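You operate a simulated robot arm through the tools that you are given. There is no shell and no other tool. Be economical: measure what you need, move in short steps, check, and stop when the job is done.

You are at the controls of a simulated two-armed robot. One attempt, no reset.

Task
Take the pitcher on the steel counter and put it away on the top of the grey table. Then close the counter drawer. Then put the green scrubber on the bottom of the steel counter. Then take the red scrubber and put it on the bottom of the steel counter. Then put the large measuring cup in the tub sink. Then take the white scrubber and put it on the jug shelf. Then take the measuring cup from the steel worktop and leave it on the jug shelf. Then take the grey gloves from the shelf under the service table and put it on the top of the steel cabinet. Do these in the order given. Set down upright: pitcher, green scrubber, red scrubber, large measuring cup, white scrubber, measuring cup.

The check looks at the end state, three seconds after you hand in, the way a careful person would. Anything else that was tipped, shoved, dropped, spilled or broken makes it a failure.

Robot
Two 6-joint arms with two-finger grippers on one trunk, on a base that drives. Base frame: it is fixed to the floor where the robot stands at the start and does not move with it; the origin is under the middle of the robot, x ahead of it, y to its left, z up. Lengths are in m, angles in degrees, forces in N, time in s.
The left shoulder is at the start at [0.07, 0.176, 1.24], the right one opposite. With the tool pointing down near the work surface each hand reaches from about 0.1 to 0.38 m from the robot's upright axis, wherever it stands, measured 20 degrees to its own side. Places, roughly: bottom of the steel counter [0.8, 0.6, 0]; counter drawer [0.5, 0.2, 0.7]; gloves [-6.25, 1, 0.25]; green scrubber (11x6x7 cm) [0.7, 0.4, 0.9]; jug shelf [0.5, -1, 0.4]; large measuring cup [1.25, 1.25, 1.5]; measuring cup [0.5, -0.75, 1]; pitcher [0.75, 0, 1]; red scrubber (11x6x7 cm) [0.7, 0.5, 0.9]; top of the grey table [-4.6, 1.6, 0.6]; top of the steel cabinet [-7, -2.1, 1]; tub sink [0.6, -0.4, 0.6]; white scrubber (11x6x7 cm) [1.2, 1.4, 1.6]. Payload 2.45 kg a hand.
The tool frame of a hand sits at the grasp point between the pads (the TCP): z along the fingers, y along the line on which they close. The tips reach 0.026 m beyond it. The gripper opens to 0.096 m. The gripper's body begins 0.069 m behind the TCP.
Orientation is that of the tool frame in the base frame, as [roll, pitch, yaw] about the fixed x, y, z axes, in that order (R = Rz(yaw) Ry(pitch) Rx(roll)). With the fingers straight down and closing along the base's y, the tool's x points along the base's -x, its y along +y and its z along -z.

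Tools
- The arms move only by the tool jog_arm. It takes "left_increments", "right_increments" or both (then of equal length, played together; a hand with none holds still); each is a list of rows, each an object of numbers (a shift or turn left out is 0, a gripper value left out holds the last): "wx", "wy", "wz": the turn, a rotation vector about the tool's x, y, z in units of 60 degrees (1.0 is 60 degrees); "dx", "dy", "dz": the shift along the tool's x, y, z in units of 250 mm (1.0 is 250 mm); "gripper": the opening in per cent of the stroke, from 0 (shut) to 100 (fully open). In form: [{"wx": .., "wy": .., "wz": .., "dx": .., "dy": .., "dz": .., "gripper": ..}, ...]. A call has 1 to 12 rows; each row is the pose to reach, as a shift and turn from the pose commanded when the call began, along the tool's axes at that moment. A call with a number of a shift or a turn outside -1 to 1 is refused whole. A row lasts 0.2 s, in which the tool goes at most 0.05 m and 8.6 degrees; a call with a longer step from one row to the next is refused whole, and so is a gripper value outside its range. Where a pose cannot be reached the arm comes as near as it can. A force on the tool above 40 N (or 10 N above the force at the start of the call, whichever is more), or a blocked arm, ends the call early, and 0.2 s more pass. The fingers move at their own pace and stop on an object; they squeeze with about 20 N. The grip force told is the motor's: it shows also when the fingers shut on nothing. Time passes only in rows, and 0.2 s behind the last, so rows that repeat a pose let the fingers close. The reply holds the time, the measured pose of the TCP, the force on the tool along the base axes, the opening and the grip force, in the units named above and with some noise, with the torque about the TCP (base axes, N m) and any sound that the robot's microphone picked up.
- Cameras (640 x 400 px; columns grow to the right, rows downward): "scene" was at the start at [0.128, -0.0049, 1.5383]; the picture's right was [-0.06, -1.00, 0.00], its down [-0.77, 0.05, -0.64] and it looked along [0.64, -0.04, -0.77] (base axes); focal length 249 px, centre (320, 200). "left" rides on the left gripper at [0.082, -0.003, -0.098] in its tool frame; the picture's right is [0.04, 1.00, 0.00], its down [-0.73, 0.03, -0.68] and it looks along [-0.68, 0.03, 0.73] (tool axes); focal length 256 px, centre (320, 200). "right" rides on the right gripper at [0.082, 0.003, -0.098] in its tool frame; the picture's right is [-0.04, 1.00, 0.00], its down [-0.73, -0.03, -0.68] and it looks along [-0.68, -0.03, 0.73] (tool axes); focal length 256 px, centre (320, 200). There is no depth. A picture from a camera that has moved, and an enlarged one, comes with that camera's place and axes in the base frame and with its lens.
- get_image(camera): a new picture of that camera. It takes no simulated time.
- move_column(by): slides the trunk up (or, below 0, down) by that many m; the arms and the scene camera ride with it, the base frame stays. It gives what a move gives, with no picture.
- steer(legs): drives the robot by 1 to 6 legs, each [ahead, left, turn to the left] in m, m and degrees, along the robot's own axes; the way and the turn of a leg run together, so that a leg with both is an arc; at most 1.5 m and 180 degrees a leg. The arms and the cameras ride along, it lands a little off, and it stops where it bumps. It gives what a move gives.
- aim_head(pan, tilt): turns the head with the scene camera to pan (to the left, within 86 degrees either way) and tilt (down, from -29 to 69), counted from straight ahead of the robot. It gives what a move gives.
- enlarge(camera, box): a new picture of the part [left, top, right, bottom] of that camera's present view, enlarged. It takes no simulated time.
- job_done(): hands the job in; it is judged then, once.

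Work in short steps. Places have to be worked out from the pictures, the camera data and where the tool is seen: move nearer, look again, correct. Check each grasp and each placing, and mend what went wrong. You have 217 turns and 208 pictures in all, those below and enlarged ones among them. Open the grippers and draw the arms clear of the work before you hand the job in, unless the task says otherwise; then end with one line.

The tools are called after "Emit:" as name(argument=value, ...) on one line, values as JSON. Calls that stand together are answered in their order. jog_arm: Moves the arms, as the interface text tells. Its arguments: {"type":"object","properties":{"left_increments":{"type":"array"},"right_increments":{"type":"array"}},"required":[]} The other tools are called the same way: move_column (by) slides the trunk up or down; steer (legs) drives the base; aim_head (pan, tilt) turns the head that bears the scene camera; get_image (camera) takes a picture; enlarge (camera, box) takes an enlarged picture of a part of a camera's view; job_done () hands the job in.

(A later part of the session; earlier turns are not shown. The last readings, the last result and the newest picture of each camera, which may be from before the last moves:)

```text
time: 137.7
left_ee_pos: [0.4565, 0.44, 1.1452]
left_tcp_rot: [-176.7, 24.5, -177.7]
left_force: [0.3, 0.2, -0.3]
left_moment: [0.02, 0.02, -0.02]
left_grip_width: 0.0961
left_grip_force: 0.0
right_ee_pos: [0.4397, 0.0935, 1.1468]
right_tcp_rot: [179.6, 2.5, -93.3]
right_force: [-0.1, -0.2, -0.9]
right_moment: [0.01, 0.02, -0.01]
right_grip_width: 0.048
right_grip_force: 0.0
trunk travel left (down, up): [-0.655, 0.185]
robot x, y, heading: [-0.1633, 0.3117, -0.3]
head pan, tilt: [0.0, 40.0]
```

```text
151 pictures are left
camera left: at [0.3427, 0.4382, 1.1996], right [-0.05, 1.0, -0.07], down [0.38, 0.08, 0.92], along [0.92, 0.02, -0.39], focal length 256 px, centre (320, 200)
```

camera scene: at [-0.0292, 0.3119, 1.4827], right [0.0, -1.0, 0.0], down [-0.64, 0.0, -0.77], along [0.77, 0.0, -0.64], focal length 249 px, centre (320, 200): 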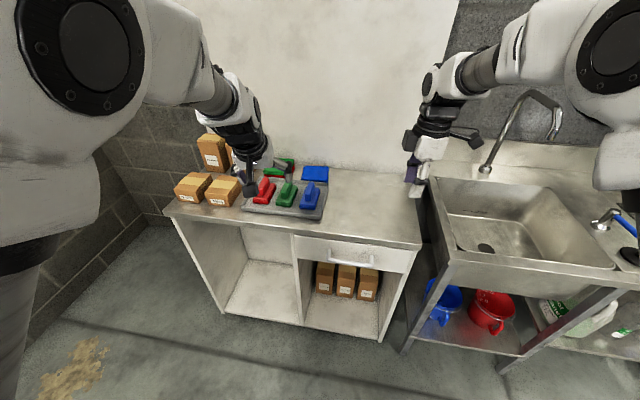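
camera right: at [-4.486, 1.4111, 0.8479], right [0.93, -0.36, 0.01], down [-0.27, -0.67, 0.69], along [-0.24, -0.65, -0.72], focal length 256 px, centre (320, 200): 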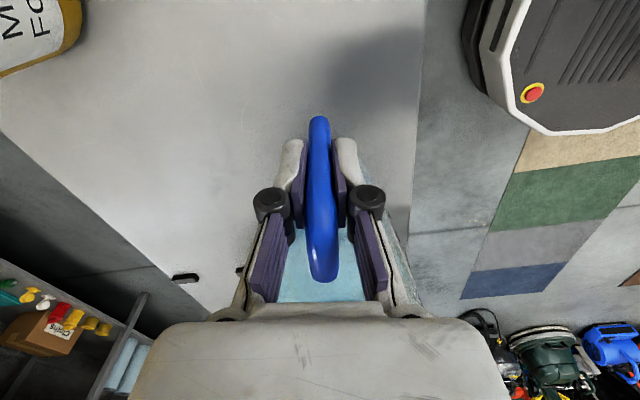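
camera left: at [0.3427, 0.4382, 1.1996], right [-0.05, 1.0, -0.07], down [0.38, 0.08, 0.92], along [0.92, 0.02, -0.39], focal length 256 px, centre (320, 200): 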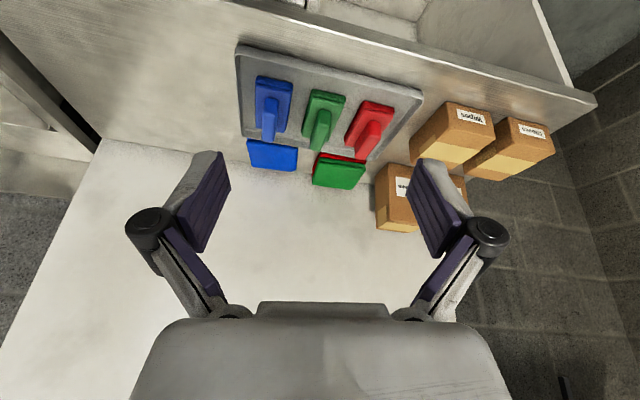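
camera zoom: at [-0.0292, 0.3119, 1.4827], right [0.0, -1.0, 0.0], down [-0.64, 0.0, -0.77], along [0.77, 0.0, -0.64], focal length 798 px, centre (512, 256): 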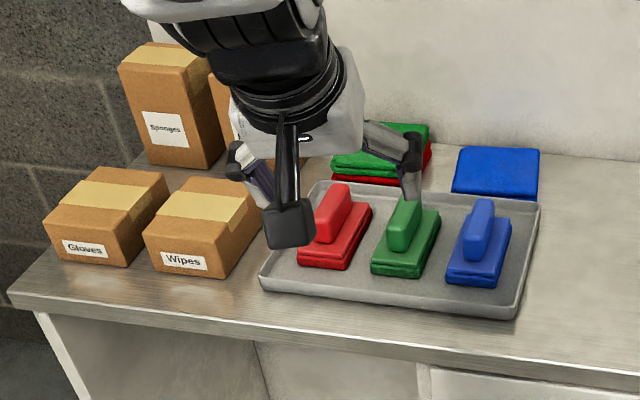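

Emit:
jog_arm(left_increments=[{"wy": 0.11}, {"wy": 0.22}, {"wy": 0.33}, {"wy": 0.41, "wx": -0.05, "wz": -0.04}])

Emit:
jog_arm(left_increments=[{"dx": -0.18, "dz": 0.05}, {"dx": -0.36, "dz": 0.1}, {"dx": -0.54, "dz": 0.15}, {"dx": -0.7, "dz": 0.2}])

Emit:
get_image(camera="left")

```text
time: 138.7
left_ee_pos: [0.4573, 0.4394, 1.1445]
left_tcp_rot: [-179.4, -0.4, -176.1]
left_force: [0.3, -0.7, -0.1]
left_moment: [0.0, 0.02, -0.02]
left_grip_width: 0.0962
left_grip_force: 0.0
right_ee_pos: [0.4403, 0.0944, 1.1464]
right_tcp_rot: [179.7, 2.4, -93.5]
right_force: [-0.5, 0.4, -0.5]
right_moment: [-0.01, 0.04, -0.03]
right_grip_width: 0.048
right_grip_force: 0.1
trunk travel left (down, up): [-0.655, 0.185]
robot x, y, heading: [-0.1634, 0.3112, 0.1]
head pan, tilt: [0.0, 40.0]
```

```text
time: 139.7
left_ee_pos: [0.5764, 0.4647, 1.0883]
left_tcp_rot: [-179.4, -0.2, -176.1]
left_force: [-0.2, -0.1, 1.1]
left_moment: [-0.01, -0.01, -0.02]
left_grip_width: 0.0962
left_grip_force: 0.0
left hand out of reach, approached as far as the arm can: row 3, 4
right_ee_pos: [0.4396, 0.0939, 1.1481]
right_tcp_rot: [179.6, 2.5, -93.4]
right_force: [-0.3, 0.4, 0.0]
right_moment: [-0.01, -0.01, 0.0]
right_grip_width: 0.048
right_grip_force: 0.0
trunk travel left (down, up): [-0.655, 0.185]
robot x, y, heading: [-0.1633, 0.3119, -0.0]
head pan, tilt: [0.0, 40.0]
```

```text
150 pictures are left
camera left: at [0.4959, 0.4574, 1.1862], right [-0.11, 0.99, -0.01], down [0.73, 0.09, 0.68], along [0.67, 0.07, -0.74], focal length 256 px, centre (320, 200)
```

left: 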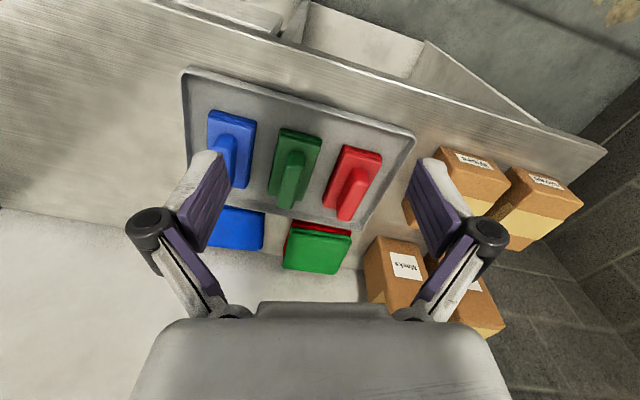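

The ridge runs almost along x, centre near (0.685, 0.437). I drive 0.13 m forward to bring it into reach.

Emit:
steer(legs=[[0.12, -0.02, 0]])

Emit:
get_image(camera="left")

```text
time: 140.9
left_ee_pos: [0.6994, 0.4451, 1.0877]
left_tcp_rot: [-179.3, -0.2, -176.1]
left_force: [0.5, -0.4, -1.2]
left_moment: [0.01, 0.02, 0.02]
left_grip_width: 0.096
left_grip_force: 0.1
right_ee_pos: [0.5617, 0.0744, 1.1467]
right_tcp_rot: [179.6, 2.5, -93.4]
right_force: [0.9, 0.1, -0.7]
right_moment: [0.01, 0.03, 0.01]
right_grip_width: 0.0478
right_grip_force: 0.1
trunk travel left (down, up): [-0.655, 0.185]
robot x, y, heading: [-0.0439, 0.2906, -0.1]
head pan, tilt: [0.0, 40.0]
```

```text
149 pictures are left
camera left: at [0.619, 0.4372, 1.1858], right [-0.11, 0.99, -0.01], down [0.73, 0.09, 0.68], along [0.67, 0.06, -0.74], focal length 256 px, centre (320, 200)
```

left: 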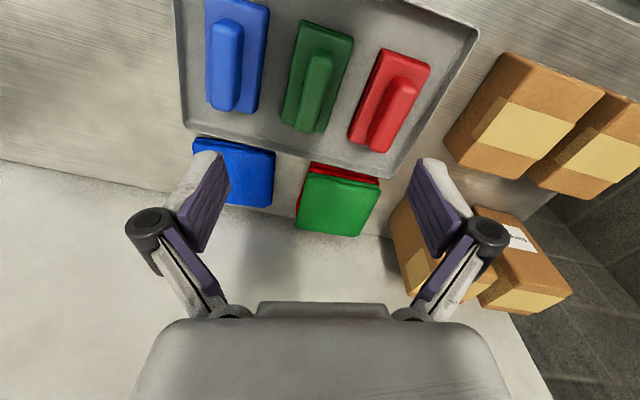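

Intersecting the two views gives the ridge centre ≈ (0.72, 0.438), top z ≈ 0.91, direction about -4°. I rotate 8° and go down to z 0.96 for a check.

Emit:
jog_arm(left_increments=[{"dx": -0.084, "dy": -0.03, "wz": 0.13}, {"dx": -0.084, "dy": -0.03, "wz": 0.13, "dz": 0.17}, {"dx": -0.084, "dy": -0.03, "wz": 0.13, "dz": 0.34}, {"dx": -0.084, "dy": -0.03, "wz": 0.13, "dz": 0.5}])

Emit:
get_image(camera="left")

Emit:
enlarge(camera="scene", box=[200, 130, 360, 250])

```text
time: 141.9
left_ee_pos: [0.7108, 0.4394, 0.9621]
left_tcp_rot: [-179.3, -0.1, 176.0]
left_force: [0.2, -0.2, 0.5]
left_moment: [-0.03, 0.02, -0.01]
left_grip_width: 0.0958
left_grip_force: 0.1
left hand out of reach, approached as far as the arm can: row 1, 2, 3, 4
right_ee_pos: [0.5626, 0.0743, 1.1468]
right_tcp_rot: [179.7, 2.5, -93.4]
right_force: [0.8, -0.7, -0.3]
right_moment: [0.01, 0.02, 0.0]
right_grip_width: 0.0481
right_grip_force: 0.1
trunk travel left (down, up): [-0.655, 0.185]
robot x, y, heading: [-0.041, 0.2949, 0.1]
head pan, tilt: [0.0, 40.0]
```

```text
148 pictures are left
camera left: at [0.6305, 0.4423, 1.0604], right [0.03, 1.0, -0.01], down [0.74, -0.01, 0.68], along [0.68, -0.03, -0.74], focal length 256 px, centre (320, 200)
```

left: 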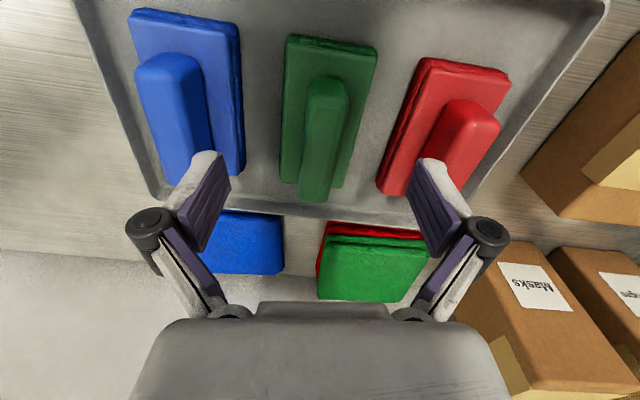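

```text
3.33 times, centred on (280, 190) of scene
camera zoom: at [0.0947, 0.2911, 1.4825], right [0.0, -1.0, 0.0], down [-0.64, 0.0, -0.77], along [0.77, 0.0, -0.64], focal length 831 px, centre (453, 233)
```

zoom: 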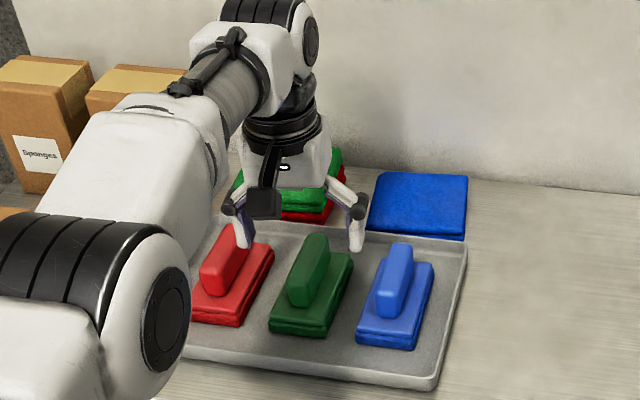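

Aligned with the ridge; the neighbours are close, so I narrow the opening to 55% and descend to z ≈ 0.905.

Emit:
jog_arm(left_increments=[{"gripper": 52}, {"gripper": 52, "dz": 0.08}, {"dz": 0.16}, {"dz": 0.228}])

Emit:
get_image(camera="left")

Emit:
enlarge(camera="scene", box=[220, 150, 340, 240])

```text
time: 142.9
left_ee_pos: [0.7068, 0.4401, 0.9112]
left_tcp_rot: [-179.5, 0.5, 176.1]
left_force: [6.8, 2.8, 19.9]
left_moment: [0.27, -0.06, -0.02]
left_grip_width: 0.0509
left_grip_force: 0.3
left hand out of reach, approached as far as the arm can: row 3
right_ee_pos: [0.5588, 0.0738, 1.1508]
right_tcp_rot: [180.0, 2.5, -93.4]
right_force: [-0.9, -0.3, 1.1]
right_moment: [0.01, -0.02, 0.01]
right_grip_width: 0.0481
right_grip_force: 0.1
trunk travel left (down, up): [-0.655, 0.185]
robot x, y, heading: [-0.0441, 0.2904, -0.0]
head pan, tilt: [0.0, 40.0]
```

```text
146 pictures are left
camera left: at [0.6246, 0.4433, 1.0093], right [0.03, 1.0, -0.01], down [0.73, -0.01, 0.69], along [0.69, -0.03, -0.73], focal length 256 px, centre (320, 200)
```

left: 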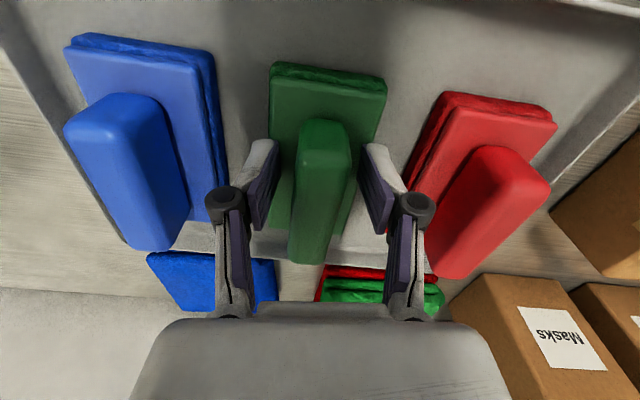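

```text
4.44 times, centred on (280, 195) of scene
camera zoom: at [0.088, 0.2901, 1.4838], right [0.0, -1.0, 0.0], down [-0.64, 0.0, -0.77], along [0.77, 0.0, -0.64], focal length 1108 px, centre (498, 222)
```

zoom: 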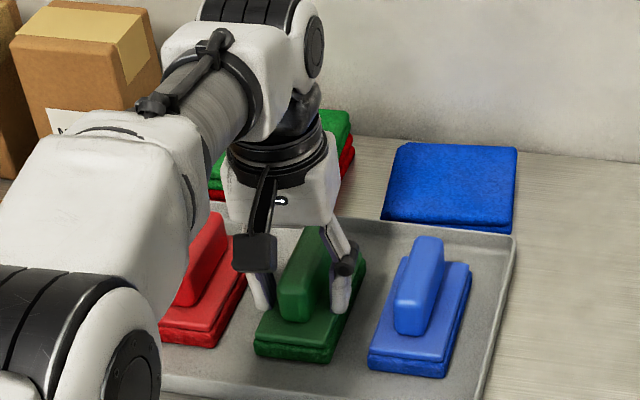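

Fingertips touch the pad (20 N). I raise 6 mm and close on the ridge.

Emit:
jog_arm(left_increments=[{"dz": -0.024}, {"dz": -0.024, "gripper": 0}, {"dz": -0.024, "gripper": 0}, {"dz": -0.024, "gripper": 0}])

Emit:
jog_arm(left_increments=[{"dz": -0.1}, {"dz": -0.2}, {"dz": -0.4}, {"dz": -0.6}])

Emit:
get_image(camera="left")

```text
time: 143.9
left_ee_pos: [0.7055, 0.4385, 0.9146]
left_tcp_rot: [-179.4, 0.2, 176.0]
left_force: [4.0, 1.6, 26.4]
left_moment: [0.22, -0.06, -0.4]
left_grip_width: 0.024
left_grip_force: 20.2
right_ee_pos: [0.5589, 0.0731, 1.1479]
right_tcp_rot: [179.7, 2.5, -93.4]
right_force: [0.5, 0.7, -0.4]
right_moment: [0.02, -0.02, 0.03]
right_grip_width: 0.048
right_grip_force: 0.1
trunk travel left (down, up): [-0.655, 0.185]
robot x, y, heading: [-0.0428, 0.2895, -0.0]
head pan, tilt: [0.0, 40.0]
```

```text
time: 144.9
left_ee_pos: [0.7018, 0.4408, 1.0628]
left_tcp_rot: [-179.4, 0.0, 176.1]
left_force: [0.0, 0.7, 0.2]
left_moment: [0.02, 0.0, -0.01]
left_grip_width: 0.0234
left_grip_force: 20.2
left hand out of reach, approached as far as the arm can: row 3, 4
right_ee_pos: [0.5603, 0.0733, 1.1473]
right_tcp_rot: [179.7, 2.5, -93.4]
right_force: [0.1, -0.6, 0.4]
right_moment: [0.05, 0.0, -0.05]
right_grip_width: 0.0482
right_grip_force: 0.0
trunk travel left (down, up): [-0.655, 0.185]
robot x, y, heading: [-0.0444, 0.2896, 0.0]
head pan, tilt: [0.0, 40.0]
```

```text
144 pictures are left
camera left: at [0.6213, 0.4438, 1.1604], right [0.03, 1.0, -0.01], down [0.73, -0.01, 0.68], along [0.68, -0.03, -0.73], focal length 256 px, centre (320, 200)
```

left: 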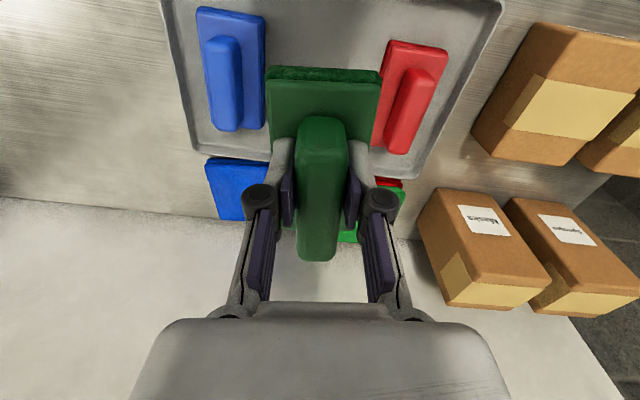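

Green scrubber is held level. The counter stands rotated ~10°; its open left compartment runs y 0.43–0.87. I back up and tuck the right arm low and to the side.

Emit:
steer(legs=[[-0.28, 0, 0]])

Emit:
jog_arm(right_increments=[{"dx": 0.07, "dz": 0.15}, {"dx": 0.14, "dy": 0.05, "dz": 0.3}, {"dx": 0.2, "dy": 0.1, "dz": 0.45}, {"dx": 0.26, "dy": 0.2, "dz": 0.6}, {"dx": 0.32, "dy": 0.3, "dz": 0.7}, {"dx": 0.38, "dy": 0.42, "dz": 0.8}, {"dx": 0.44, "dy": 0.55, "dz": 0.88}, {"dx": 0.5, "dy": 0.68, "dz": 0.95}, {"dx": 0.56, "dy": 0.8, "dz": 1.0}])

Emit:
get_image(camera="scene")

```text
time: 146.9
left_ee_pos: [0.4215, 0.4407, 1.06]
left_tcp_rot: [-179.3, -0.2, 176.0]
left_force: [0.6, -0.3, -1.2]
left_moment: [-0.01, -0.01, -0.01]
left_grip_width: 0.0235
left_grip_force: 20.2
right_ee_pos: [0.2807, 0.0736, 1.1459]
right_tcp_rot: [179.5, 2.5, -93.5]
right_force: [-0.4, -0.5, 0.2]
right_moment: [-0.03, 0.01, 0.01]
right_grip_width: 0.0478
right_grip_force: 0.1
trunk travel left (down, up): [-0.655, 0.185]
robot x, y, heading: [-0.3266, 0.2926, 0.1]
head pan, tilt: [0.0, 40.0]
```

```text
time: 148.9
left_ee_pos: [0.4201, 0.4396, 1.062]
left_tcp_rot: [-179.6, -0.1, 176.0]
left_force: [-0.5, -0.4, -0.3]
left_moment: [-0.01, 0.0, -0.01]
left_grip_width: 0.0234
left_grip_force: 20.3
right_ee_pos: [0.0699, -0.0453, 0.8919]
right_tcp_rot: [179.6, 2.7, -93.5]
right_force: [-1.8, -0.9, -0.3]
right_moment: [0.06, -0.01, 0.0]
right_grip_width: 0.0483
right_grip_force: 0.1
trunk travel left (down, up): [-0.655, 0.185]
robot x, y, heading: [-0.3273, 0.2932, -0.2]
head pan, tilt: [0.0, 40.0]
```

```text
143 pictures are left
camera scene: at [-0.19, 0.2885, 1.4827], right [0.0, -1.0, 0.0], down [-0.64, 0.0, -0.77], along [0.77, 0.0, -0.64], focal length 249 px, centre (320, 200)
```

scene: 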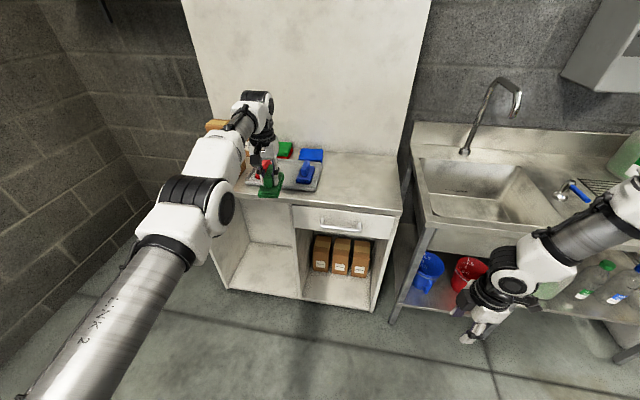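

Right arm tucks well. I tuck it a bit more and lower the left hand relative to the shoulder so that it'll reach the compartment floor with the trunk at its lowest.

Emit:
jog_arm(right_increments=[{"dx": 0.06, "dy": 0.1}, {"dx": 0.12, "dy": 0.2}, {"dx": 0.18, "dy": 0.3}, {"dx": 0.24, "dy": 0.4}, {"dx": 0.3, "dy": 0.5}, {"dx": 0.3, "dy": 0.5}, {"dx": 0.3, "dy": 0.5}], left_increments=[{"dx": 0.08, "dz": 0.1}, {"dx": 0.16, "dz": 0.25}, {"dx": 0.24, "dz": 0.4}, {"dx": 0.32, "dz": 0.55}, {"dx": 0.4, "dz": 0.7}, {"dx": 0.4, "dz": 0.85}, {"dx": 0.4, "dz": 1.0}])

Emit:
move_column(by=-0.4)

Emit:
steer(legs=[[0, 0.22, -10]])

Emit:
get_image(camera="scene")

```text
time: 150.5
left_ee_pos: [0.4095, 0.4329, 0.8183]
left_tcp_rot: [-179.4, -0.1, 176.0]
left_force: [0.3, 0.5, -1.4]
left_moment: [0.0, 0.06, 0.01]
left_grip_width: 0.0231
left_grip_force: 20.0
left hand out of reach, approached as far as the arm can: row 1, 2, 3, 4, 5, 6, 7
right_ee_pos: [-0.0236, -0.0935, 0.8904]
right_tcp_rot: [179.6, 2.5, -93.6]
right_force: [1.0, 0.8, -0.3]
right_moment: [-0.05, 0.0, 0.01]
right_grip_width: 0.0479
right_grip_force: 0.0
right hand out of reach, approached as far as the arm can: row 4, 5, 6, 7
trunk travel left (down, up): [-0.655, 0.185]
robot x, y, heading: [-0.3262, 0.2919, -0.1]
head pan, tilt: [0.0, 40.0]
```

```text
time: 154.3
left_ee_pos: [0.41, 0.4346, 0.4189]
left_tcp_rot: [-179.4, -0.1, 175.9]
left_force: [-0.8, -0.2, -0.8]
left_moment: [0.01, -0.03, 0.01]
left_grip_width: 0.0235
left_grip_force: 20.2
right_ee_pos: [-0.0255, -0.093, 0.49]
right_tcp_rot: [179.6, 2.5, -93.5]
right_force: [0.2, -0.1, 0.1]
right_moment: [0.0, 0.06, -0.03]
right_grip_width: 0.0481
right_grip_force: 0.0
trunk travel left (down, up): [-0.255, 0.585]
robot x, y, heading: [-0.3231, 0.2918, -0.1]
head pan, tilt: [0.0, 40.0]
```

```text
time: 156.0
left_ee_pos: [0.4435, 0.5239, 0.4181]
left_tcp_rot: [-179.5, -0.1, 165.9]
left_force: [-0.1, 0.8, -0.9]
left_moment: [-0.03, 0.02, -0.02]
left_grip_width: 0.0234
left_grip_force: 20.4
right_ee_pos: [-0.0762, 0.0814, 0.4905]
right_tcp_rot: [179.6, 2.5, -103.6]
right_force: [0.3, 0.5, -1.1]
right_moment: [-0.02, 0.0, 0.05]
right_grip_width: 0.048
right_grip_force: 0.1
trunk travel left (down, up): [-0.255, 0.585]
robot x, y, heading: [-0.3042, 0.5096, -10.1]
head pan, tilt: [0.0, 40.0]
```

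```text
142 pictures are left
camera scene: at [-0.1711, 0.4894, 1.0826], right [-0.18, -0.98, 0.0], down [-0.63, 0.11, -0.77], along [0.75, -0.14, -0.64], focal length 249 px, centre (320, 200)
```

scene: 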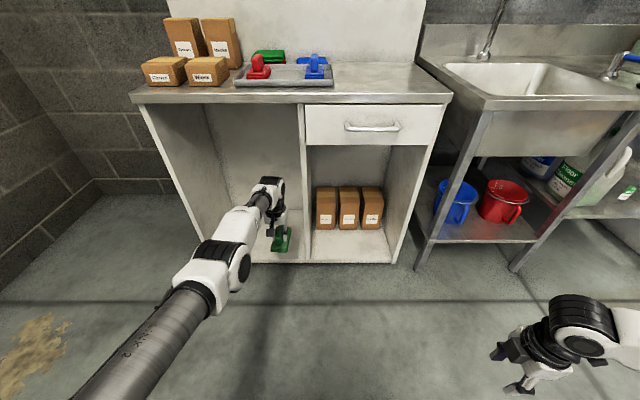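

I now face the counter squarely. I lower the trunk 0.2 m, sidestep left 0.16 m, then drive in 0.29 m and look.

Emit:
move_column(by=-0.2)

Emit:
steer(legs=[[0, 0.16, 0], [0.25, 0, 0]])

Emit:
get_image(camera="scene")

Emit:
get_image(camera="left")

```text
time: 158.2
left_ee_pos: [0.4434, 0.5249, 0.2198]
left_tcp_rot: [-179.4, -0.2, 165.9]
left_force: [-0.2, 0.9, -1.4]
left_moment: [-0.01, -0.01, 0.0]
left_grip_width: 0.0232
left_grip_force: 20.4
right_ee_pos: [-0.0769, 0.0821, 0.2905]
right_tcp_rot: [179.6, 2.6, -103.5]
right_force: [0.1, -0.5, -0.4]
right_moment: [0.0, -0.02, 0.0]
right_grip_width: 0.048
right_grip_force: 0.1
trunk travel left (down, up): [-0.055, 0.785]
robot x, y, heading: [-0.3022, 0.5115, -10.0]
head pan, tilt: [0.0, 40.0]
```

```text
time: 161.0
left_ee_pos: [0.7177, 0.6342, 0.2186]
left_tcp_rot: [-179.4, -0.2, 165.8]
left_force: [0.0, -0.1, -1.7]
left_moment: [-0.03, 0.01, 0.0]
left_grip_width: 0.0237
left_grip_force: 19.9
right_ee_pos: [0.1961, 0.193, 0.2904]
right_tcp_rot: [179.6, 2.5, -103.7]
right_force: [-0.3, 0.5, 0.5]
right_moment: [0.03, -0.01, -0.02]
right_grip_width: 0.0479
right_grip_force: 0.1
trunk travel left (down, up): [-0.055, 0.785]
robot x, y, heading: [-0.0325, 0.6226, -10.2]
head pan, tilt: [0.0, 40.0]
```

```text
141 pictures are left
camera scene: at [0.1029, 0.6001, 0.8826], right [-0.18, -0.98, 0.0], down [-0.63, 0.12, -0.77], along [0.75, -0.14, -0.64], focal length 249 px, centre (320, 200)
```

scene: 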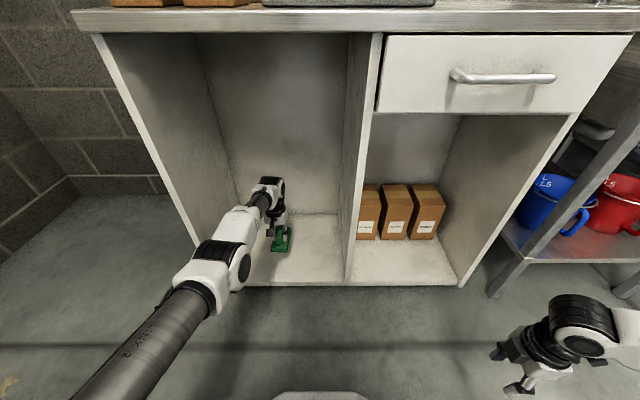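

```text
140 pictures are left
camera left: at [0.6388, 0.6518, 0.3174], right [0.21, 0.98, -0.01], down [0.72, -0.15, 0.68], along [0.66, -0.15, -0.74], focal length 256 px, centre (320, 200)
```

left: 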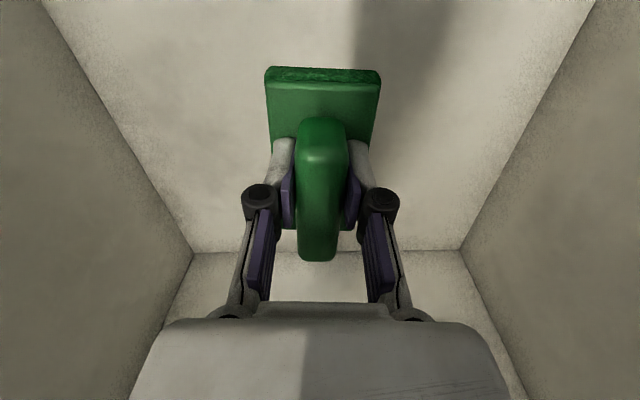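

Inside the compartment with good clearances. I shift right 7 cm to leave room for the red one, lower the trunk fully, then lower by arm until contact.

Emit:
steer(legs=[[0, -0.07, 0]])

Emit:
move_column(by=-0.055)

Emit:
jog_arm(left_increments=[{"dz": 0.05}, {"dz": 0.1}, {"dz": 0.15}, {"dz": 0.2}, {"dz": 0.25}, {"dz": 0.3}, {"dz": 0.35}, {"dz": 0.4}])

Emit:
enlarge(camera="scene", box=[180, 140, 380, 300])

```text
time: 162.0
left_ee_pos: [0.7044, 0.5653, 0.2195]
left_tcp_rot: [-179.4, -0.1, 165.9]
left_force: [0.6, -0.2, -0.5]
left_moment: [-0.01, 0.02, 0.02]
left_grip_width: 0.0233
left_grip_force: 20.3
right_ee_pos: [0.1846, 0.1254, 0.2909]
right_tcp_rot: [179.5, 2.5, -103.6]
right_force: [0.0, 0.7, 0.7]
right_moment: [-0.01, 0.0, -0.01]
right_grip_width: 0.048
right_grip_force: 0.0
trunk travel left (down, up): [-0.055, 0.785]
robot x, y, heading: [-0.0415, 0.5596, -10.4]
head pan, tilt: [0.0, 40.0]
```

```text
time: 163.0
left_ee_pos: [0.705, 0.5677, 0.1632]
left_tcp_rot: [-179.4, -0.2, 166.0]
left_force: [-1.3, -0.7, -1.0]
left_moment: [-0.02, -0.02, 0.04]
left_grip_width: 0.0232
left_grip_force: 20.3
right_ee_pos: [0.1844, 0.1245, 0.2343]
right_tcp_rot: [179.6, 2.6, -103.6]
right_force: [0.7, 0.8, 0.6]
right_moment: [-0.02, 0.01, 0.0]
right_grip_width: 0.0477
right_grip_force: 0.0
trunk travel left (down, up): [0.0, 0.84]
robot x, y, heading: [-0.0454, 0.5545, -10.2]
head pan, tilt: [0.0, 40.0]
```

```text
time: 164.6
left_ee_pos: [0.693, 0.5733, 0.0999]
left_tcp_rot: [-179.5, 0.8, 165.9]
left_force: [-7.3, 1.2, 27.2]
left_moment: [0.47, 0.8, 0.1]
left_grip_width: 0.0236
left_grip_force: 20.1
left hand out of reach, approached as far as the arm can: row 2, 3, 4, 5, 6, 7, 8
right_ee_pos: [0.1854, 0.1249, 0.2365]
right_tcp_rot: [179.7, 2.6, -103.6]
right_force: [-0.6, -1.1, 0.6]
right_moment: [-0.03, -0.01, 0.03]
right_grip_width: 0.048
right_grip_force: 0.2
trunk travel left (down, up): [0.0, 0.84]
robot x, y, heading: [-0.0408, 0.5553, -10.2]
head pan, tilt: [0.0, 40.0]
stopped in row 8 (left hand): the force on the tool passed its limit at 57 N (the readings are from after the stop); the commanded pose is now the measured one
```

```text
2.50 times, centred on (280, 220) of scene
camera zoom: at [0.0877, 0.5315, 0.8283], right [-0.18, -0.98, 0.0], down [-0.63, 0.11, -0.77], along [0.76, -0.14, -0.64], focal length 624 px, centre (420, 150)
```

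zoom: 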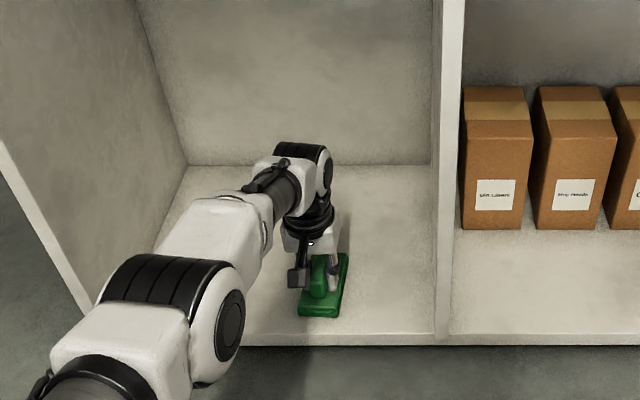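

Contact with the shelf at TCP z 0.10. I release and lift straight up.

Emit:
jog_arm(left_increments=[{"dz": -0.01, "gripper": 60}, {"dz": -0.01, "gripper": 60}, {"dz": -0.01, "gripper": 60}, {"dz": -0.12}, {"dz": -0.28}, {"dz": -0.44}])

Emit:
enlarge(camera="scene", box=[180, 140, 380, 300])

Emit:
get_image(camera="left")

```text
time: 166.0
left_ee_pos: [0.6908, 0.5734, 0.2053]
left_tcp_rot: [-179.4, 0.3, 165.9]
left_force: [-0.6, 0.6, 0.1]
left_moment: [0.02, 0.0, -0.03]
left_grip_width: 0.0577
left_grip_force: 0.1
right_ee_pos: [0.1852, 0.1252, 0.2353]
right_tcp_rot: [179.6, 2.6, -103.6]
right_force: [-0.6, -0.3, -0.5]
right_moment: [0.01, 0.0, -0.02]
right_grip_width: 0.0482
right_grip_force: 0.0
trunk travel left (down, up): [0.0, 0.84]
robot x, y, heading: [-0.0402, 0.5546, -10.2]
head pan, tilt: [0.0, 40.0]
```

```text
2.50 times, centred on (280, 220) of scene
camera zoom: at [0.0905, 0.5316, 0.8275], right [-0.18, -0.98, 0.0], down [-0.63, 0.11, -0.77], along [0.75, -0.14, -0.64], focal length 624 px, centre (420, 150)
```

zoom: 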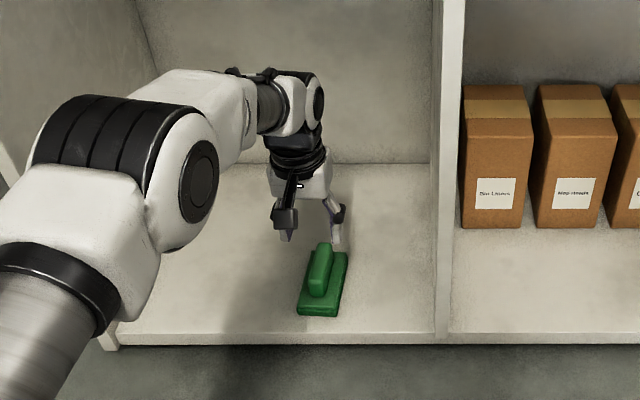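

```text
137 pictures are left
camera left: at [0.6108, 0.5921, 0.3016], right [0.21, 0.98, -0.01], down [0.72, -0.14, 0.68], along [0.67, -0.15, -0.73], focal length 256 px, centre (320, 200)
```

left: 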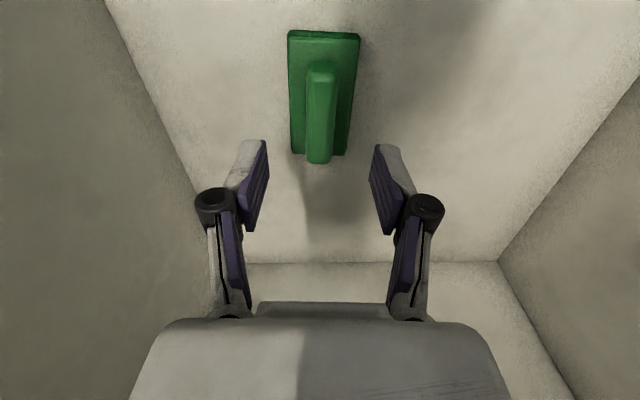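

Green stands upright on the bottom. I back out, straighten heading, raise the trunk and the left hand for the red scrubber.

Emit:
steer(legs=[[-0.4, 0, 0], [0, 0, 10.2]])

Emit:
move_column(by=0.4)

Emit:
move_column(by=0.3)

Emit:
jog_arm(left_increments=[{"dz": -0.15}, {"dz": -0.3}, {"dz": -0.45}, {"dz": -0.6}, {"dz": -0.75}])

Emit:
get_image(camera="scene")

```text
time: 169.2
left_ee_pos: [0.2891, 0.7763, 0.2037]
left_tcp_rot: [-179.3, 0.3, 176.3]
left_force: [-0.9, 1.4, 0.0]
left_moment: [0.03, 0.0, 0.0]
left_grip_width: 0.0576
left_grip_force: 0.1
right_ee_pos: [-0.1265, 0.2432, 0.2347]
right_tcp_rot: [179.5, 2.5, -93.1]
right_force: [0.5, 0.7, -0.1]
right_moment: [0.03, 0.0, 0.0]
right_grip_width: 0.0481
right_grip_force: 0.0
trunk travel left (down, up): [0.0, 0.84]
robot x, y, heading: [-0.4291, 0.6222, -0.0]
head pan, tilt: [0.0, 40.0]
```

```text
time: 173.0
left_ee_pos: [0.2894, 0.7755, 0.6027]
left_tcp_rot: [-179.4, 0.4, 176.4]
left_force: [-0.6, 0.4, -0.1]
left_moment: [-0.02, 0.02, -0.01]
left_grip_width: 0.0574
left_grip_force: 0.0
right_ee_pos: [-0.1261, 0.2428, 0.6358]
right_tcp_rot: [179.6, 2.6, -93.2]
right_force: [-0.2, 0.6, 0.5]
right_moment: [0.02, 0.0, -0.01]
right_grip_width: 0.0478
right_grip_force: 0.1
trunk travel left (down, up): [-0.4, 0.44]
robot x, y, heading: [-0.4313, 0.6234, 0.1]
head pan, tilt: [0.0, 40.0]
```

```text
time: 176.0
left_ee_pos: [0.2896, 0.7759, 0.9042]
left_tcp_rot: [-179.4, 0.4, 176.3]
left_force: [-0.2, 1.4, -0.5]
left_moment: [0.01, -0.01, 0.01]
left_grip_width: 0.0577
left_grip_force: 0.0
right_ee_pos: [-0.1266, 0.2421, 0.9351]
right_tcp_rot: [179.6, 2.5, -93.2]
right_force: [0.6, 0.0, -0.3]
right_moment: [0.01, -0.01, 0.0]
right_grip_width: 0.0479
right_grip_force: 0.1
trunk travel left (down, up): [-0.7, 0.14]
robot x, y, heading: [-0.4272, 0.6246, -0.2]
head pan, tilt: [0.0, 40.0]
```

```text
time: 177.2
left_ee_pos: [0.2869, 0.7786, 1.0916]
left_tcp_rot: [-179.5, 0.4, 176.3]
left_force: [-0.5, 0.2, 0.3]
left_moment: [0.0, -0.03, 0.0]
left_grip_width: 0.0578
left_grip_force: 0.0
right_ee_pos: [-0.1275, 0.2423, 0.9355]
right_tcp_rot: [179.6, 2.4, -93.2]
right_force: [-0.8, 0.3, -0.7]
right_moment: [0.02, -0.01, -0.01]
right_grip_width: 0.0482
right_grip_force: 0.1
trunk travel left (down, up): [-0.7, 0.14]
robot x, y, heading: [-0.4292, 0.6252, 0.3]
head pan, tilt: [0.0, 40.0]
```

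```text
136 pictures are left
camera scene: at [-0.2943, 0.625, 1.5276], right [0.0, -1.0, 0.0], down [-0.64, 0.0, -0.77], along [0.77, 0.0, -0.64], focal length 249 px, centre (320, 200)
```

scene: 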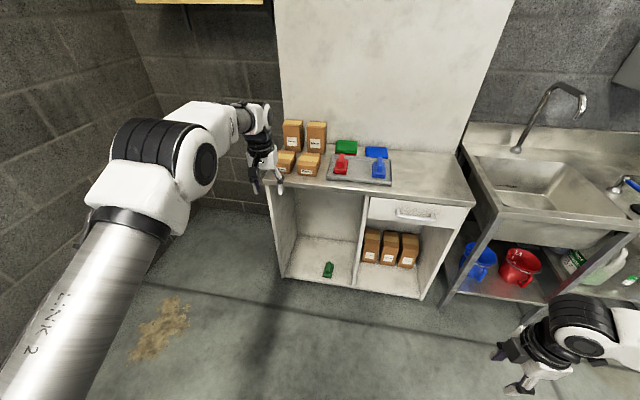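

I sidestep right 0.25 m, then drive in 0.43 m so the hand arrives over the red scrubber.

Emit:
steer(legs=[[0, -0.25, 0], [0.41, 0, 0]])

Emit:
get_image(camera="left")

```text
time: 181.2
left_ee_pos: [0.6993, 0.5249, 1.0915]
left_tcp_rot: [-179.4, 0.4, 176.1]
left_force: [-0.4, -1.1, -0.7]
left_moment: [0.01, 0.05, 0.05]
left_grip_width: 0.0576
left_grip_force: 0.1
right_ee_pos: [0.2829, -0.0098, 0.9349]
right_tcp_rot: [179.6, 2.5, -93.4]
right_force: [1.0, -0.8, -0.6]
right_moment: [0.01, 0.0, 0.01]
right_grip_width: 0.048
right_grip_force: 0.0
trunk travel left (down, up): [-0.7, 0.14]
robot x, y, heading: [-0.0161, 0.3777, 0.0]
head pan, tilt: [0.0, 40.0]
```

```text
135 pictures are left
camera left: at [0.6184, 0.5285, 1.1887], right [0.03, 1.0, -0.01], down [0.73, -0.01, 0.68], along [0.68, -0.03, -0.73], focal length 256 px, centre (320, 200)
```

left: 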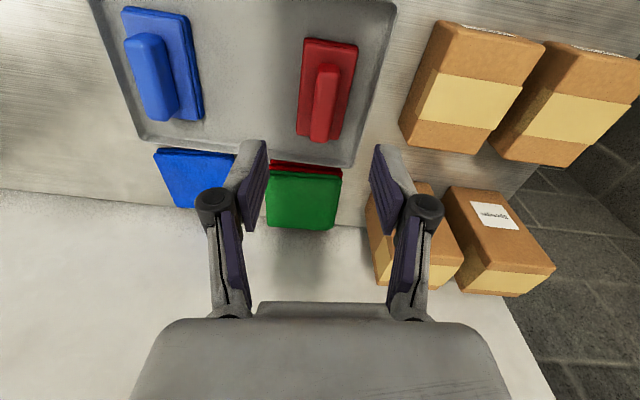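

Ridge centre at (0.733, 0.5245). I creep 3.3 cm forward, then descend with a narrowed opening to z ≈ 0.918.

Emit:
steer(legs=[[0.033, 0, 0]])

Emit:
jog_arm(left_increments=[{"gripper": 52, "dz": 0.15, "wz": 0.03}, {"dz": 0.3, "wz": 0.03}, {"dz": 0.42, "wz": 0.03}, {"dz": 0.52, "wz": 0.03}])

Emit:
get_image(camera="left")

```text
time: 182.0
left_ee_pos: [0.7307, 0.526, 1.0934]
left_tcp_rot: [-179.4, 0.7, 176.1]
left_force: [-0.2, -0.6, -0.4]
left_moment: [-0.03, -0.05, 0.01]
left_grip_width: 0.0578
left_grip_force: 0.0
right_ee_pos: [0.3134, -0.0088, 0.9365]
right_tcp_rot: [179.8, 2.6, -93.3]
right_force: [-0.5, -0.4, -0.2]
right_moment: [0.0, -0.02, 0.0]
right_grip_width: 0.0479
right_grip_force: 0.1
trunk travel left (down, up): [-0.7, 0.14]
robot x, y, heading: [0.0143, 0.3766, -0.3]
head pan, tilt: [0.0, 40.0]
```

```text
time: 183.0
left_ee_pos: [0.7338, 0.5251, 0.9597]
left_tcp_rot: [-179.6, 0.3, 174.3]
left_force: [0.0, 0.0, -1.1]
left_moment: [0.02, 0.05, -0.01]
left_grip_width: 0.0499
left_grip_force: 0.0
right_ee_pos: [0.3176, -0.0093, 0.9356]
right_tcp_rot: [179.6, 2.5, -93.3]
right_force: [-0.4, 0.2, -0.5]
right_moment: [-0.02, 0.05, 0.01]
right_grip_width: 0.048
right_grip_force: 0.0
trunk travel left (down, up): [-0.7, 0.14]
robot x, y, heading: [0.0156, 0.3734, -0.0]
head pan, tilt: [0.0, 40.0]
```

```text
134 pictures are left
camera left: at [0.6526, 0.5305, 1.0569], right [0.06, 1.0, -0.01], down [0.73, -0.04, 0.68], along [0.68, -0.05, -0.73], focal length 256 px, centre (320, 200)
```

left: 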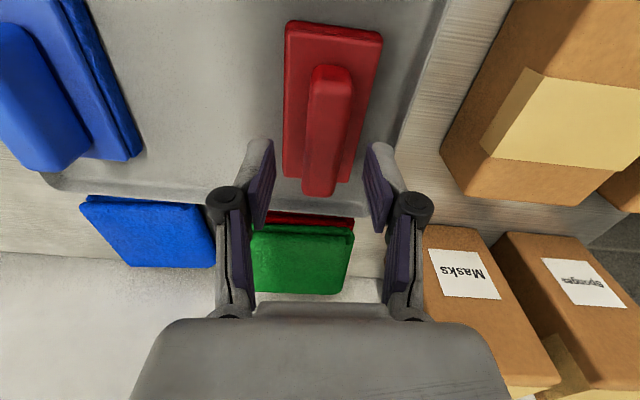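

Well aligned. I descend 4 cm, close and lift.

Emit:
jog_arm(left_increments=[{"dz": 0.09}, {"dz": 0.168}, {"dz": 0.168, "gripper": 0}, {"dz": 0.168, "gripper": 0}, {"dz": 0.168, "gripper": 0}, {"dz": 0.05}, {"dz": -0.13}, {"dz": -0.31}, {"dz": -0.49}])

Emit:
get_image(camera="left")

```text
time: 185.0
left_ee_pos: [0.7291, 0.5251, 1.0816]
left_tcp_rot: [-179.3, 0.4, 174.3]
left_force: [0.3, -0.4, -0.8]
left_moment: [0.0, -0.02, 0.03]
left_grip_width: 0.0233
left_grip_force: 19.4
right_ee_pos: [0.3148, -0.0097, 0.9356]
right_tcp_rot: [179.6, 2.4, -93.2]
right_force: [-0.2, 0.0, 0.0]
right_moment: [-0.01, -0.03, 0.0]
right_grip_width: 0.0481
right_grip_force: 0.1
trunk travel left (down, up): [-0.7, 0.14]
robot x, y, heading: [0.0153, 0.3744, 0.0]
head pan, tilt: [0.0, 40.0]
```

```text
133 pictures are left
camera left: at [0.6479, 0.5308, 1.1796], right [0.06, 1.0, -0.01], down [0.73, -0.04, 0.68], along [0.68, -0.05, -0.73], focal length 256 px, centre (320, 200)
```

left: 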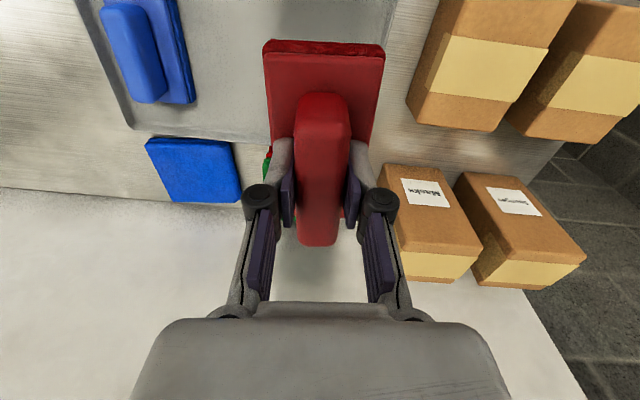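

Held. I back out, lower the hand relative to the shoulder, turn to face the counter and lower the trunk.

Emit:
steer(legs=[[-0.4, 0, 0], [0, 0, -10]])

Emit:
jog_arm(left_increments=[{"dz": 0.12, "dx": 0.02}, {"dz": 0.24, "dx": 0.04}, {"dz": 0.36, "dx": 0.06}, {"dz": 0.48, "dx": 0.08}, {"dz": 0.6, "dx": 0.08}, {"dz": 0.72, "dx": 0.08}, {"dz": 0.84, "dx": 0.08}])

Emit:
move_column(by=-0.4)

Emit:
move_column(by=-0.25)

Emit:
steer(legs=[[0, 0.35, 0]])

Emit:
get_image(camera="scene")

```text
time: 188.2
left_ee_pos: [0.3445, 0.3959, 1.0816]
left_tcp_rot: [-179.4, 0.3, 164.1]
left_force: [0.3, -0.1, -0.7]
left_moment: [0.03, -0.03, 0.02]
left_grip_width: 0.0234
left_grip_force: 20.0
right_ee_pos: [-0.158, -0.0554, 0.9352]
right_tcp_rot: [179.6, 2.5, -103.6]
right_force: [0.5, -0.3, -0.5]
right_moment: [-0.02, -0.01, -0.01]
right_grip_width: 0.0483
right_grip_force: 0.2
trunk travel left (down, up): [-0.7, 0.14]
robot x, y, heading: [-0.385, 0.376, -10.4]
head pan, tilt: [0.0, 40.0]
```

```text
time: 189.8
left_ee_pos: [0.3255, 0.4006, 0.8693]
left_tcp_rot: [-179.4, 0.3, 164.1]
left_force: [0.3, -0.6, -1.1]
left_moment: [0.0, 0.02, -0.03]
left_grip_width: 0.0235
left_grip_force: 20.3
right_ee_pos: [-0.1563, -0.0561, 0.9348]
right_tcp_rot: [179.5, 2.5, -103.5]
right_force: [0.3, -0.8, 0.3]
right_moment: [-0.04, 0.01, 0.03]
right_grip_width: 0.0481
right_grip_force: 0.0
trunk travel left (down, up): [-0.7, 0.14]
robot x, y, heading: [-0.3871, 0.3735, -10.4]
head pan, tilt: [0.0, 40.0]
```

```text
time: 193.7
left_ee_pos: [0.3243, 0.3993, 0.4699]
left_tcp_rot: [-179.5, 0.4, 164.1]
left_force: [0.2, 1.0, -1.1]
left_moment: [0.02, 0.01, 0.0]
left_grip_width: 0.0233
left_grip_force: 19.6
right_ee_pos: [-0.1581, -0.0562, 0.5358]
right_tcp_rot: [179.5, 2.6, -103.5]
right_force: [0.7, -0.2, -0.9]
right_moment: [-0.02, 0.0, 0.03]
right_grip_width: 0.0481
right_grip_force: 0.0
trunk travel left (down, up): [-0.3, 0.54]
robot x, y, heading: [-0.387, 0.3754, -10.3]
head pan, tilt: [0.0, 40.0]
```

```text
time: 196.2
left_ee_pos: [0.3253, 0.4006, 0.221]
left_tcp_rot: [-179.4, 0.4, 164.1]
left_force: [-0.1, 0.4, -1.8]
left_moment: [0.01, -0.01, -0.04]
left_grip_width: 0.0232
left_grip_force: 20.0
right_ee_pos: [-0.1571, -0.057, 0.2856]
right_tcp_rot: [179.6, 2.5, -103.5]
right_force: [0.5, 0.8, 0.5]
right_moment: [0.04, 0.03, 0.0]
right_grip_width: 0.0479
right_grip_force: 0.2
trunk travel left (down, up): [-0.05, 0.79]
robot x, y, heading: [-0.3867, 0.3699, -10.1]
head pan, tilt: [0.0, 40.0]
```

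```text
time: 198.6
left_ee_pos: [0.3873, 0.7402, 0.2211]
left_tcp_rot: [-179.4, 0.4, 164.4]
left_force: [0.3, 0.7, -1.1]
left_moment: [0.01, 0.01, -0.02]
left_grip_width: 0.0234
left_grip_force: 20.2
right_ee_pos: [-0.0934, 0.2824, 0.2862]
right_tcp_rot: [179.6, 2.5, -103.2]
right_force: [0.0, -0.2, 0.1]
right_moment: [-0.01, 0.0, -0.01]
right_grip_width: 0.048
right_grip_force: 0.1
trunk travel left (down, up): [-0.05, 0.79]
robot x, y, heading: [-0.3235, 0.7151, -9.9]
head pan, tilt: [0.0, 40.0]
stopped in leg 1: the robot was blocked; the commanded pose is now the measured one
```

```text
132 pictures are left
camera scene: at [-0.1895, 0.6879, 0.8776], right [-0.17, -0.99, 0.0], down [-0.63, 0.11, -0.77], along [0.75, -0.13, -0.64], focal length 249 px, centre (320, 200)
```

scene: 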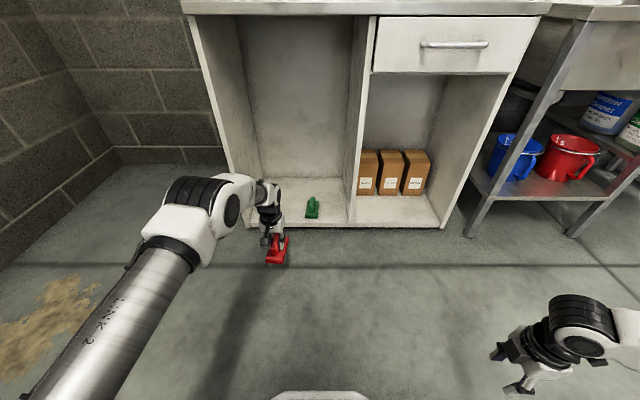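

Blocked by the low bench on the left rear; I ease off it diagonally and drive straight in 0.31 m.

Emit:
steer(legs=[[0.06, -0.03, 0], [0.25, 0.02, 0]])

Emit:
get_image(camera="scene")

Emit:
get_image(camera="left")

```text
time: 201.0
left_ee_pos: [0.6962, 0.6787, 0.2212]
left_tcp_rot: [-179.4, 0.4, 164.6]
left_force: [-0.5, 0.0, -0.3]
left_moment: [-0.01, 0.04, -0.03]
left_grip_width: 0.0234
left_grip_force: 20.2
right_ee_pos: [0.2167, 0.2189, 0.2857]
right_tcp_rot: [179.5, 2.5, -103.1]
right_force: [-0.1, 0.1, 0.5]
right_moment: [-0.03, 0.0, -0.01]
right_grip_width: 0.0481
right_grip_force: 0.1
trunk travel left (down, up): [-0.05, 0.79]
robot x, y, heading: [-0.0151, 0.6469, -9.8]
head pan, tilt: [0.0, 40.0]
```

```text
131 pictures are left
camera scene: at [0.1196, 0.6242, 0.8776], right [-0.17, -0.99, 0.0], down [-0.63, 0.11, -0.77], along [0.75, -0.13, -0.64], focal length 249 px, centre (320, 200)
```

scene: 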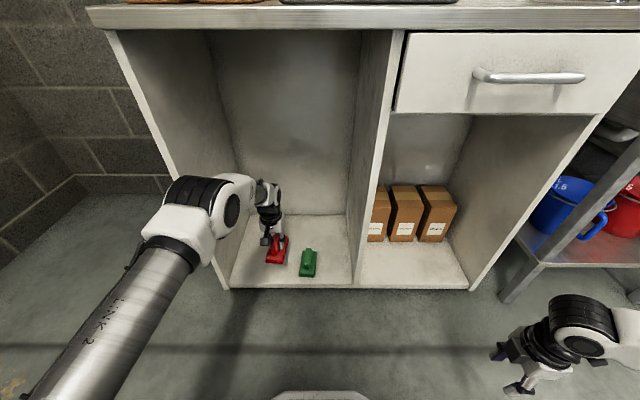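

```text
130 pictures are left
camera left: at [0.617, 0.6973, 0.318], right [0.23, 0.97, -0.01], down [0.71, -0.16, 0.68], along [0.66, -0.16, -0.73], focal length 256 px, centre (320, 200)
```

left: 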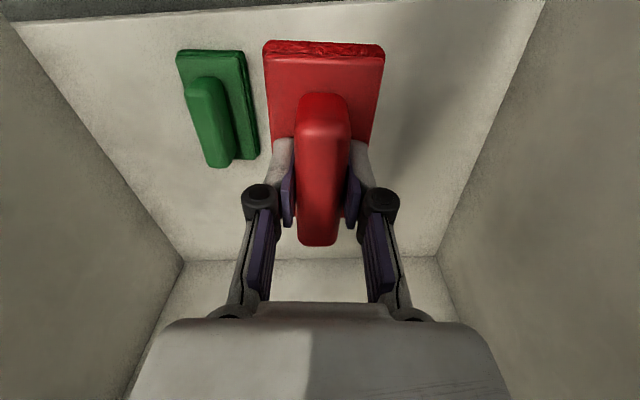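

Good spacing from the green one. Lower to contact.

Emit:
move_column(by=-0.05)

Emit:
jog_arm(left_increments=[{"dz": 0.05}, {"dz": 0.1}, {"dz": 0.15}, {"dz": 0.2}, {"dz": 0.24}, {"dz": 0.27}, {"dz": 0.3}, {"dz": 0.33}])

```text
time: 201.9
left_ee_pos: [0.6967, 0.6782, 0.1711]
left_tcp_rot: [-179.5, 0.4, 164.5]
left_force: [0.6, -0.5, -0.8]
left_moment: [0.01, -0.02, 0.02]
left_grip_width: 0.0237
left_grip_force: 20.0
right_ee_pos: [0.2174, 0.2183, 0.2349]
right_tcp_rot: [179.6, 2.5, -103.1]
right_force: [-0.4, 1.0, 0.2]
right_moment: [-0.01, -0.05, -0.01]
right_grip_width: 0.0481
right_grip_force: 0.0
trunk travel left (down, up): [0.0, 0.84]
robot x, y, heading: [-0.0149, 0.6446, -9.8]
head pan, tilt: [0.0, 40.0]
```

```text
time: 203.7
left_ee_pos: [0.698, 0.6759, 0.0995]
left_tcp_rot: [-179.5, 0.8, 164.6]
left_force: [-6.6, 1.2, 25.0]
left_moment: [0.32, 0.66, 0.01]
left_grip_width: 0.0236
left_grip_force: 20.0
right_ee_pos: [0.2171, 0.2192, 0.2362]
right_tcp_rot: [179.6, 2.6, -103.2]
right_force: [0.1, 0.1, -0.1]
right_moment: [0.0, 0.0, 0.0]
right_grip_width: 0.048
right_grip_force: 0.0
trunk travel left (down, up): [0.0, 0.84]
robot x, y, heading: [-0.0128, 0.6458, -9.9]
head pan, tilt: [0.0, 40.0]
stopped in row 8 (left hand): the force on the tool passed its limit at 47 N (the readings are from after the stop); the commanded pose is now the measured one
```

Contact again at z 0.0995. Release and lift.

Emit:
jog_arm(left_increments=[{"dz": -0.01, "gripper": 55}, {"dz": -0.01, "gripper": 55}, {"dz": -0.01, "gripper": 55}, {"dz": -0.12}, {"dz": -0.28}, {"dz": -0.44}])

Emit:
get_image(camera="left")

```text
time: 205.1
left_ee_pos: [0.6953, 0.6806, 0.2025]
left_tcp_rot: [-179.4, 0.4, 164.5]
left_force: [-0.3, 0.3, -0.3]
left_moment: [0.02, -0.01, -0.01]
left_grip_width: 0.0528
left_grip_force: 0.0
right_ee_pos: [0.2168, 0.2183, 0.2345]
right_tcp_rot: [179.6, 2.4, -103.0]
right_force: [-0.5, -0.2, -0.9]
right_moment: [-0.02, 0.03, 0.01]
right_grip_width: 0.0478
right_grip_force: 0.1
trunk travel left (down, up): [0.0, 0.84]
robot x, y, heading: [-0.0148, 0.6477, -9.7]
head pan, tilt: [0.0, 40.0]
```

```text
129 pictures are left
camera left: at [0.6164, 0.6995, 0.3012], right [0.23, 0.97, -0.01], down [0.71, -0.16, 0.68], along [0.66, -0.16, -0.73], focal length 256 px, centre (320, 200)
```

left: 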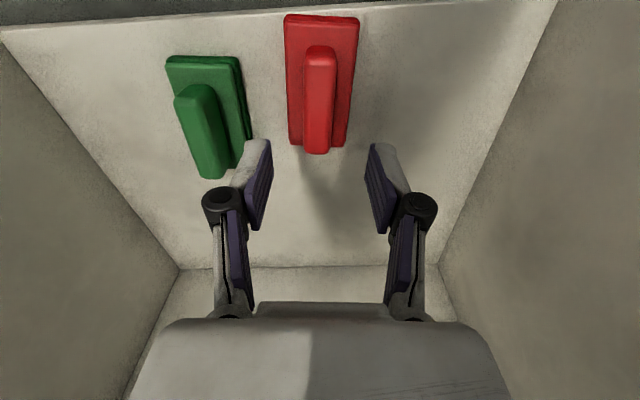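

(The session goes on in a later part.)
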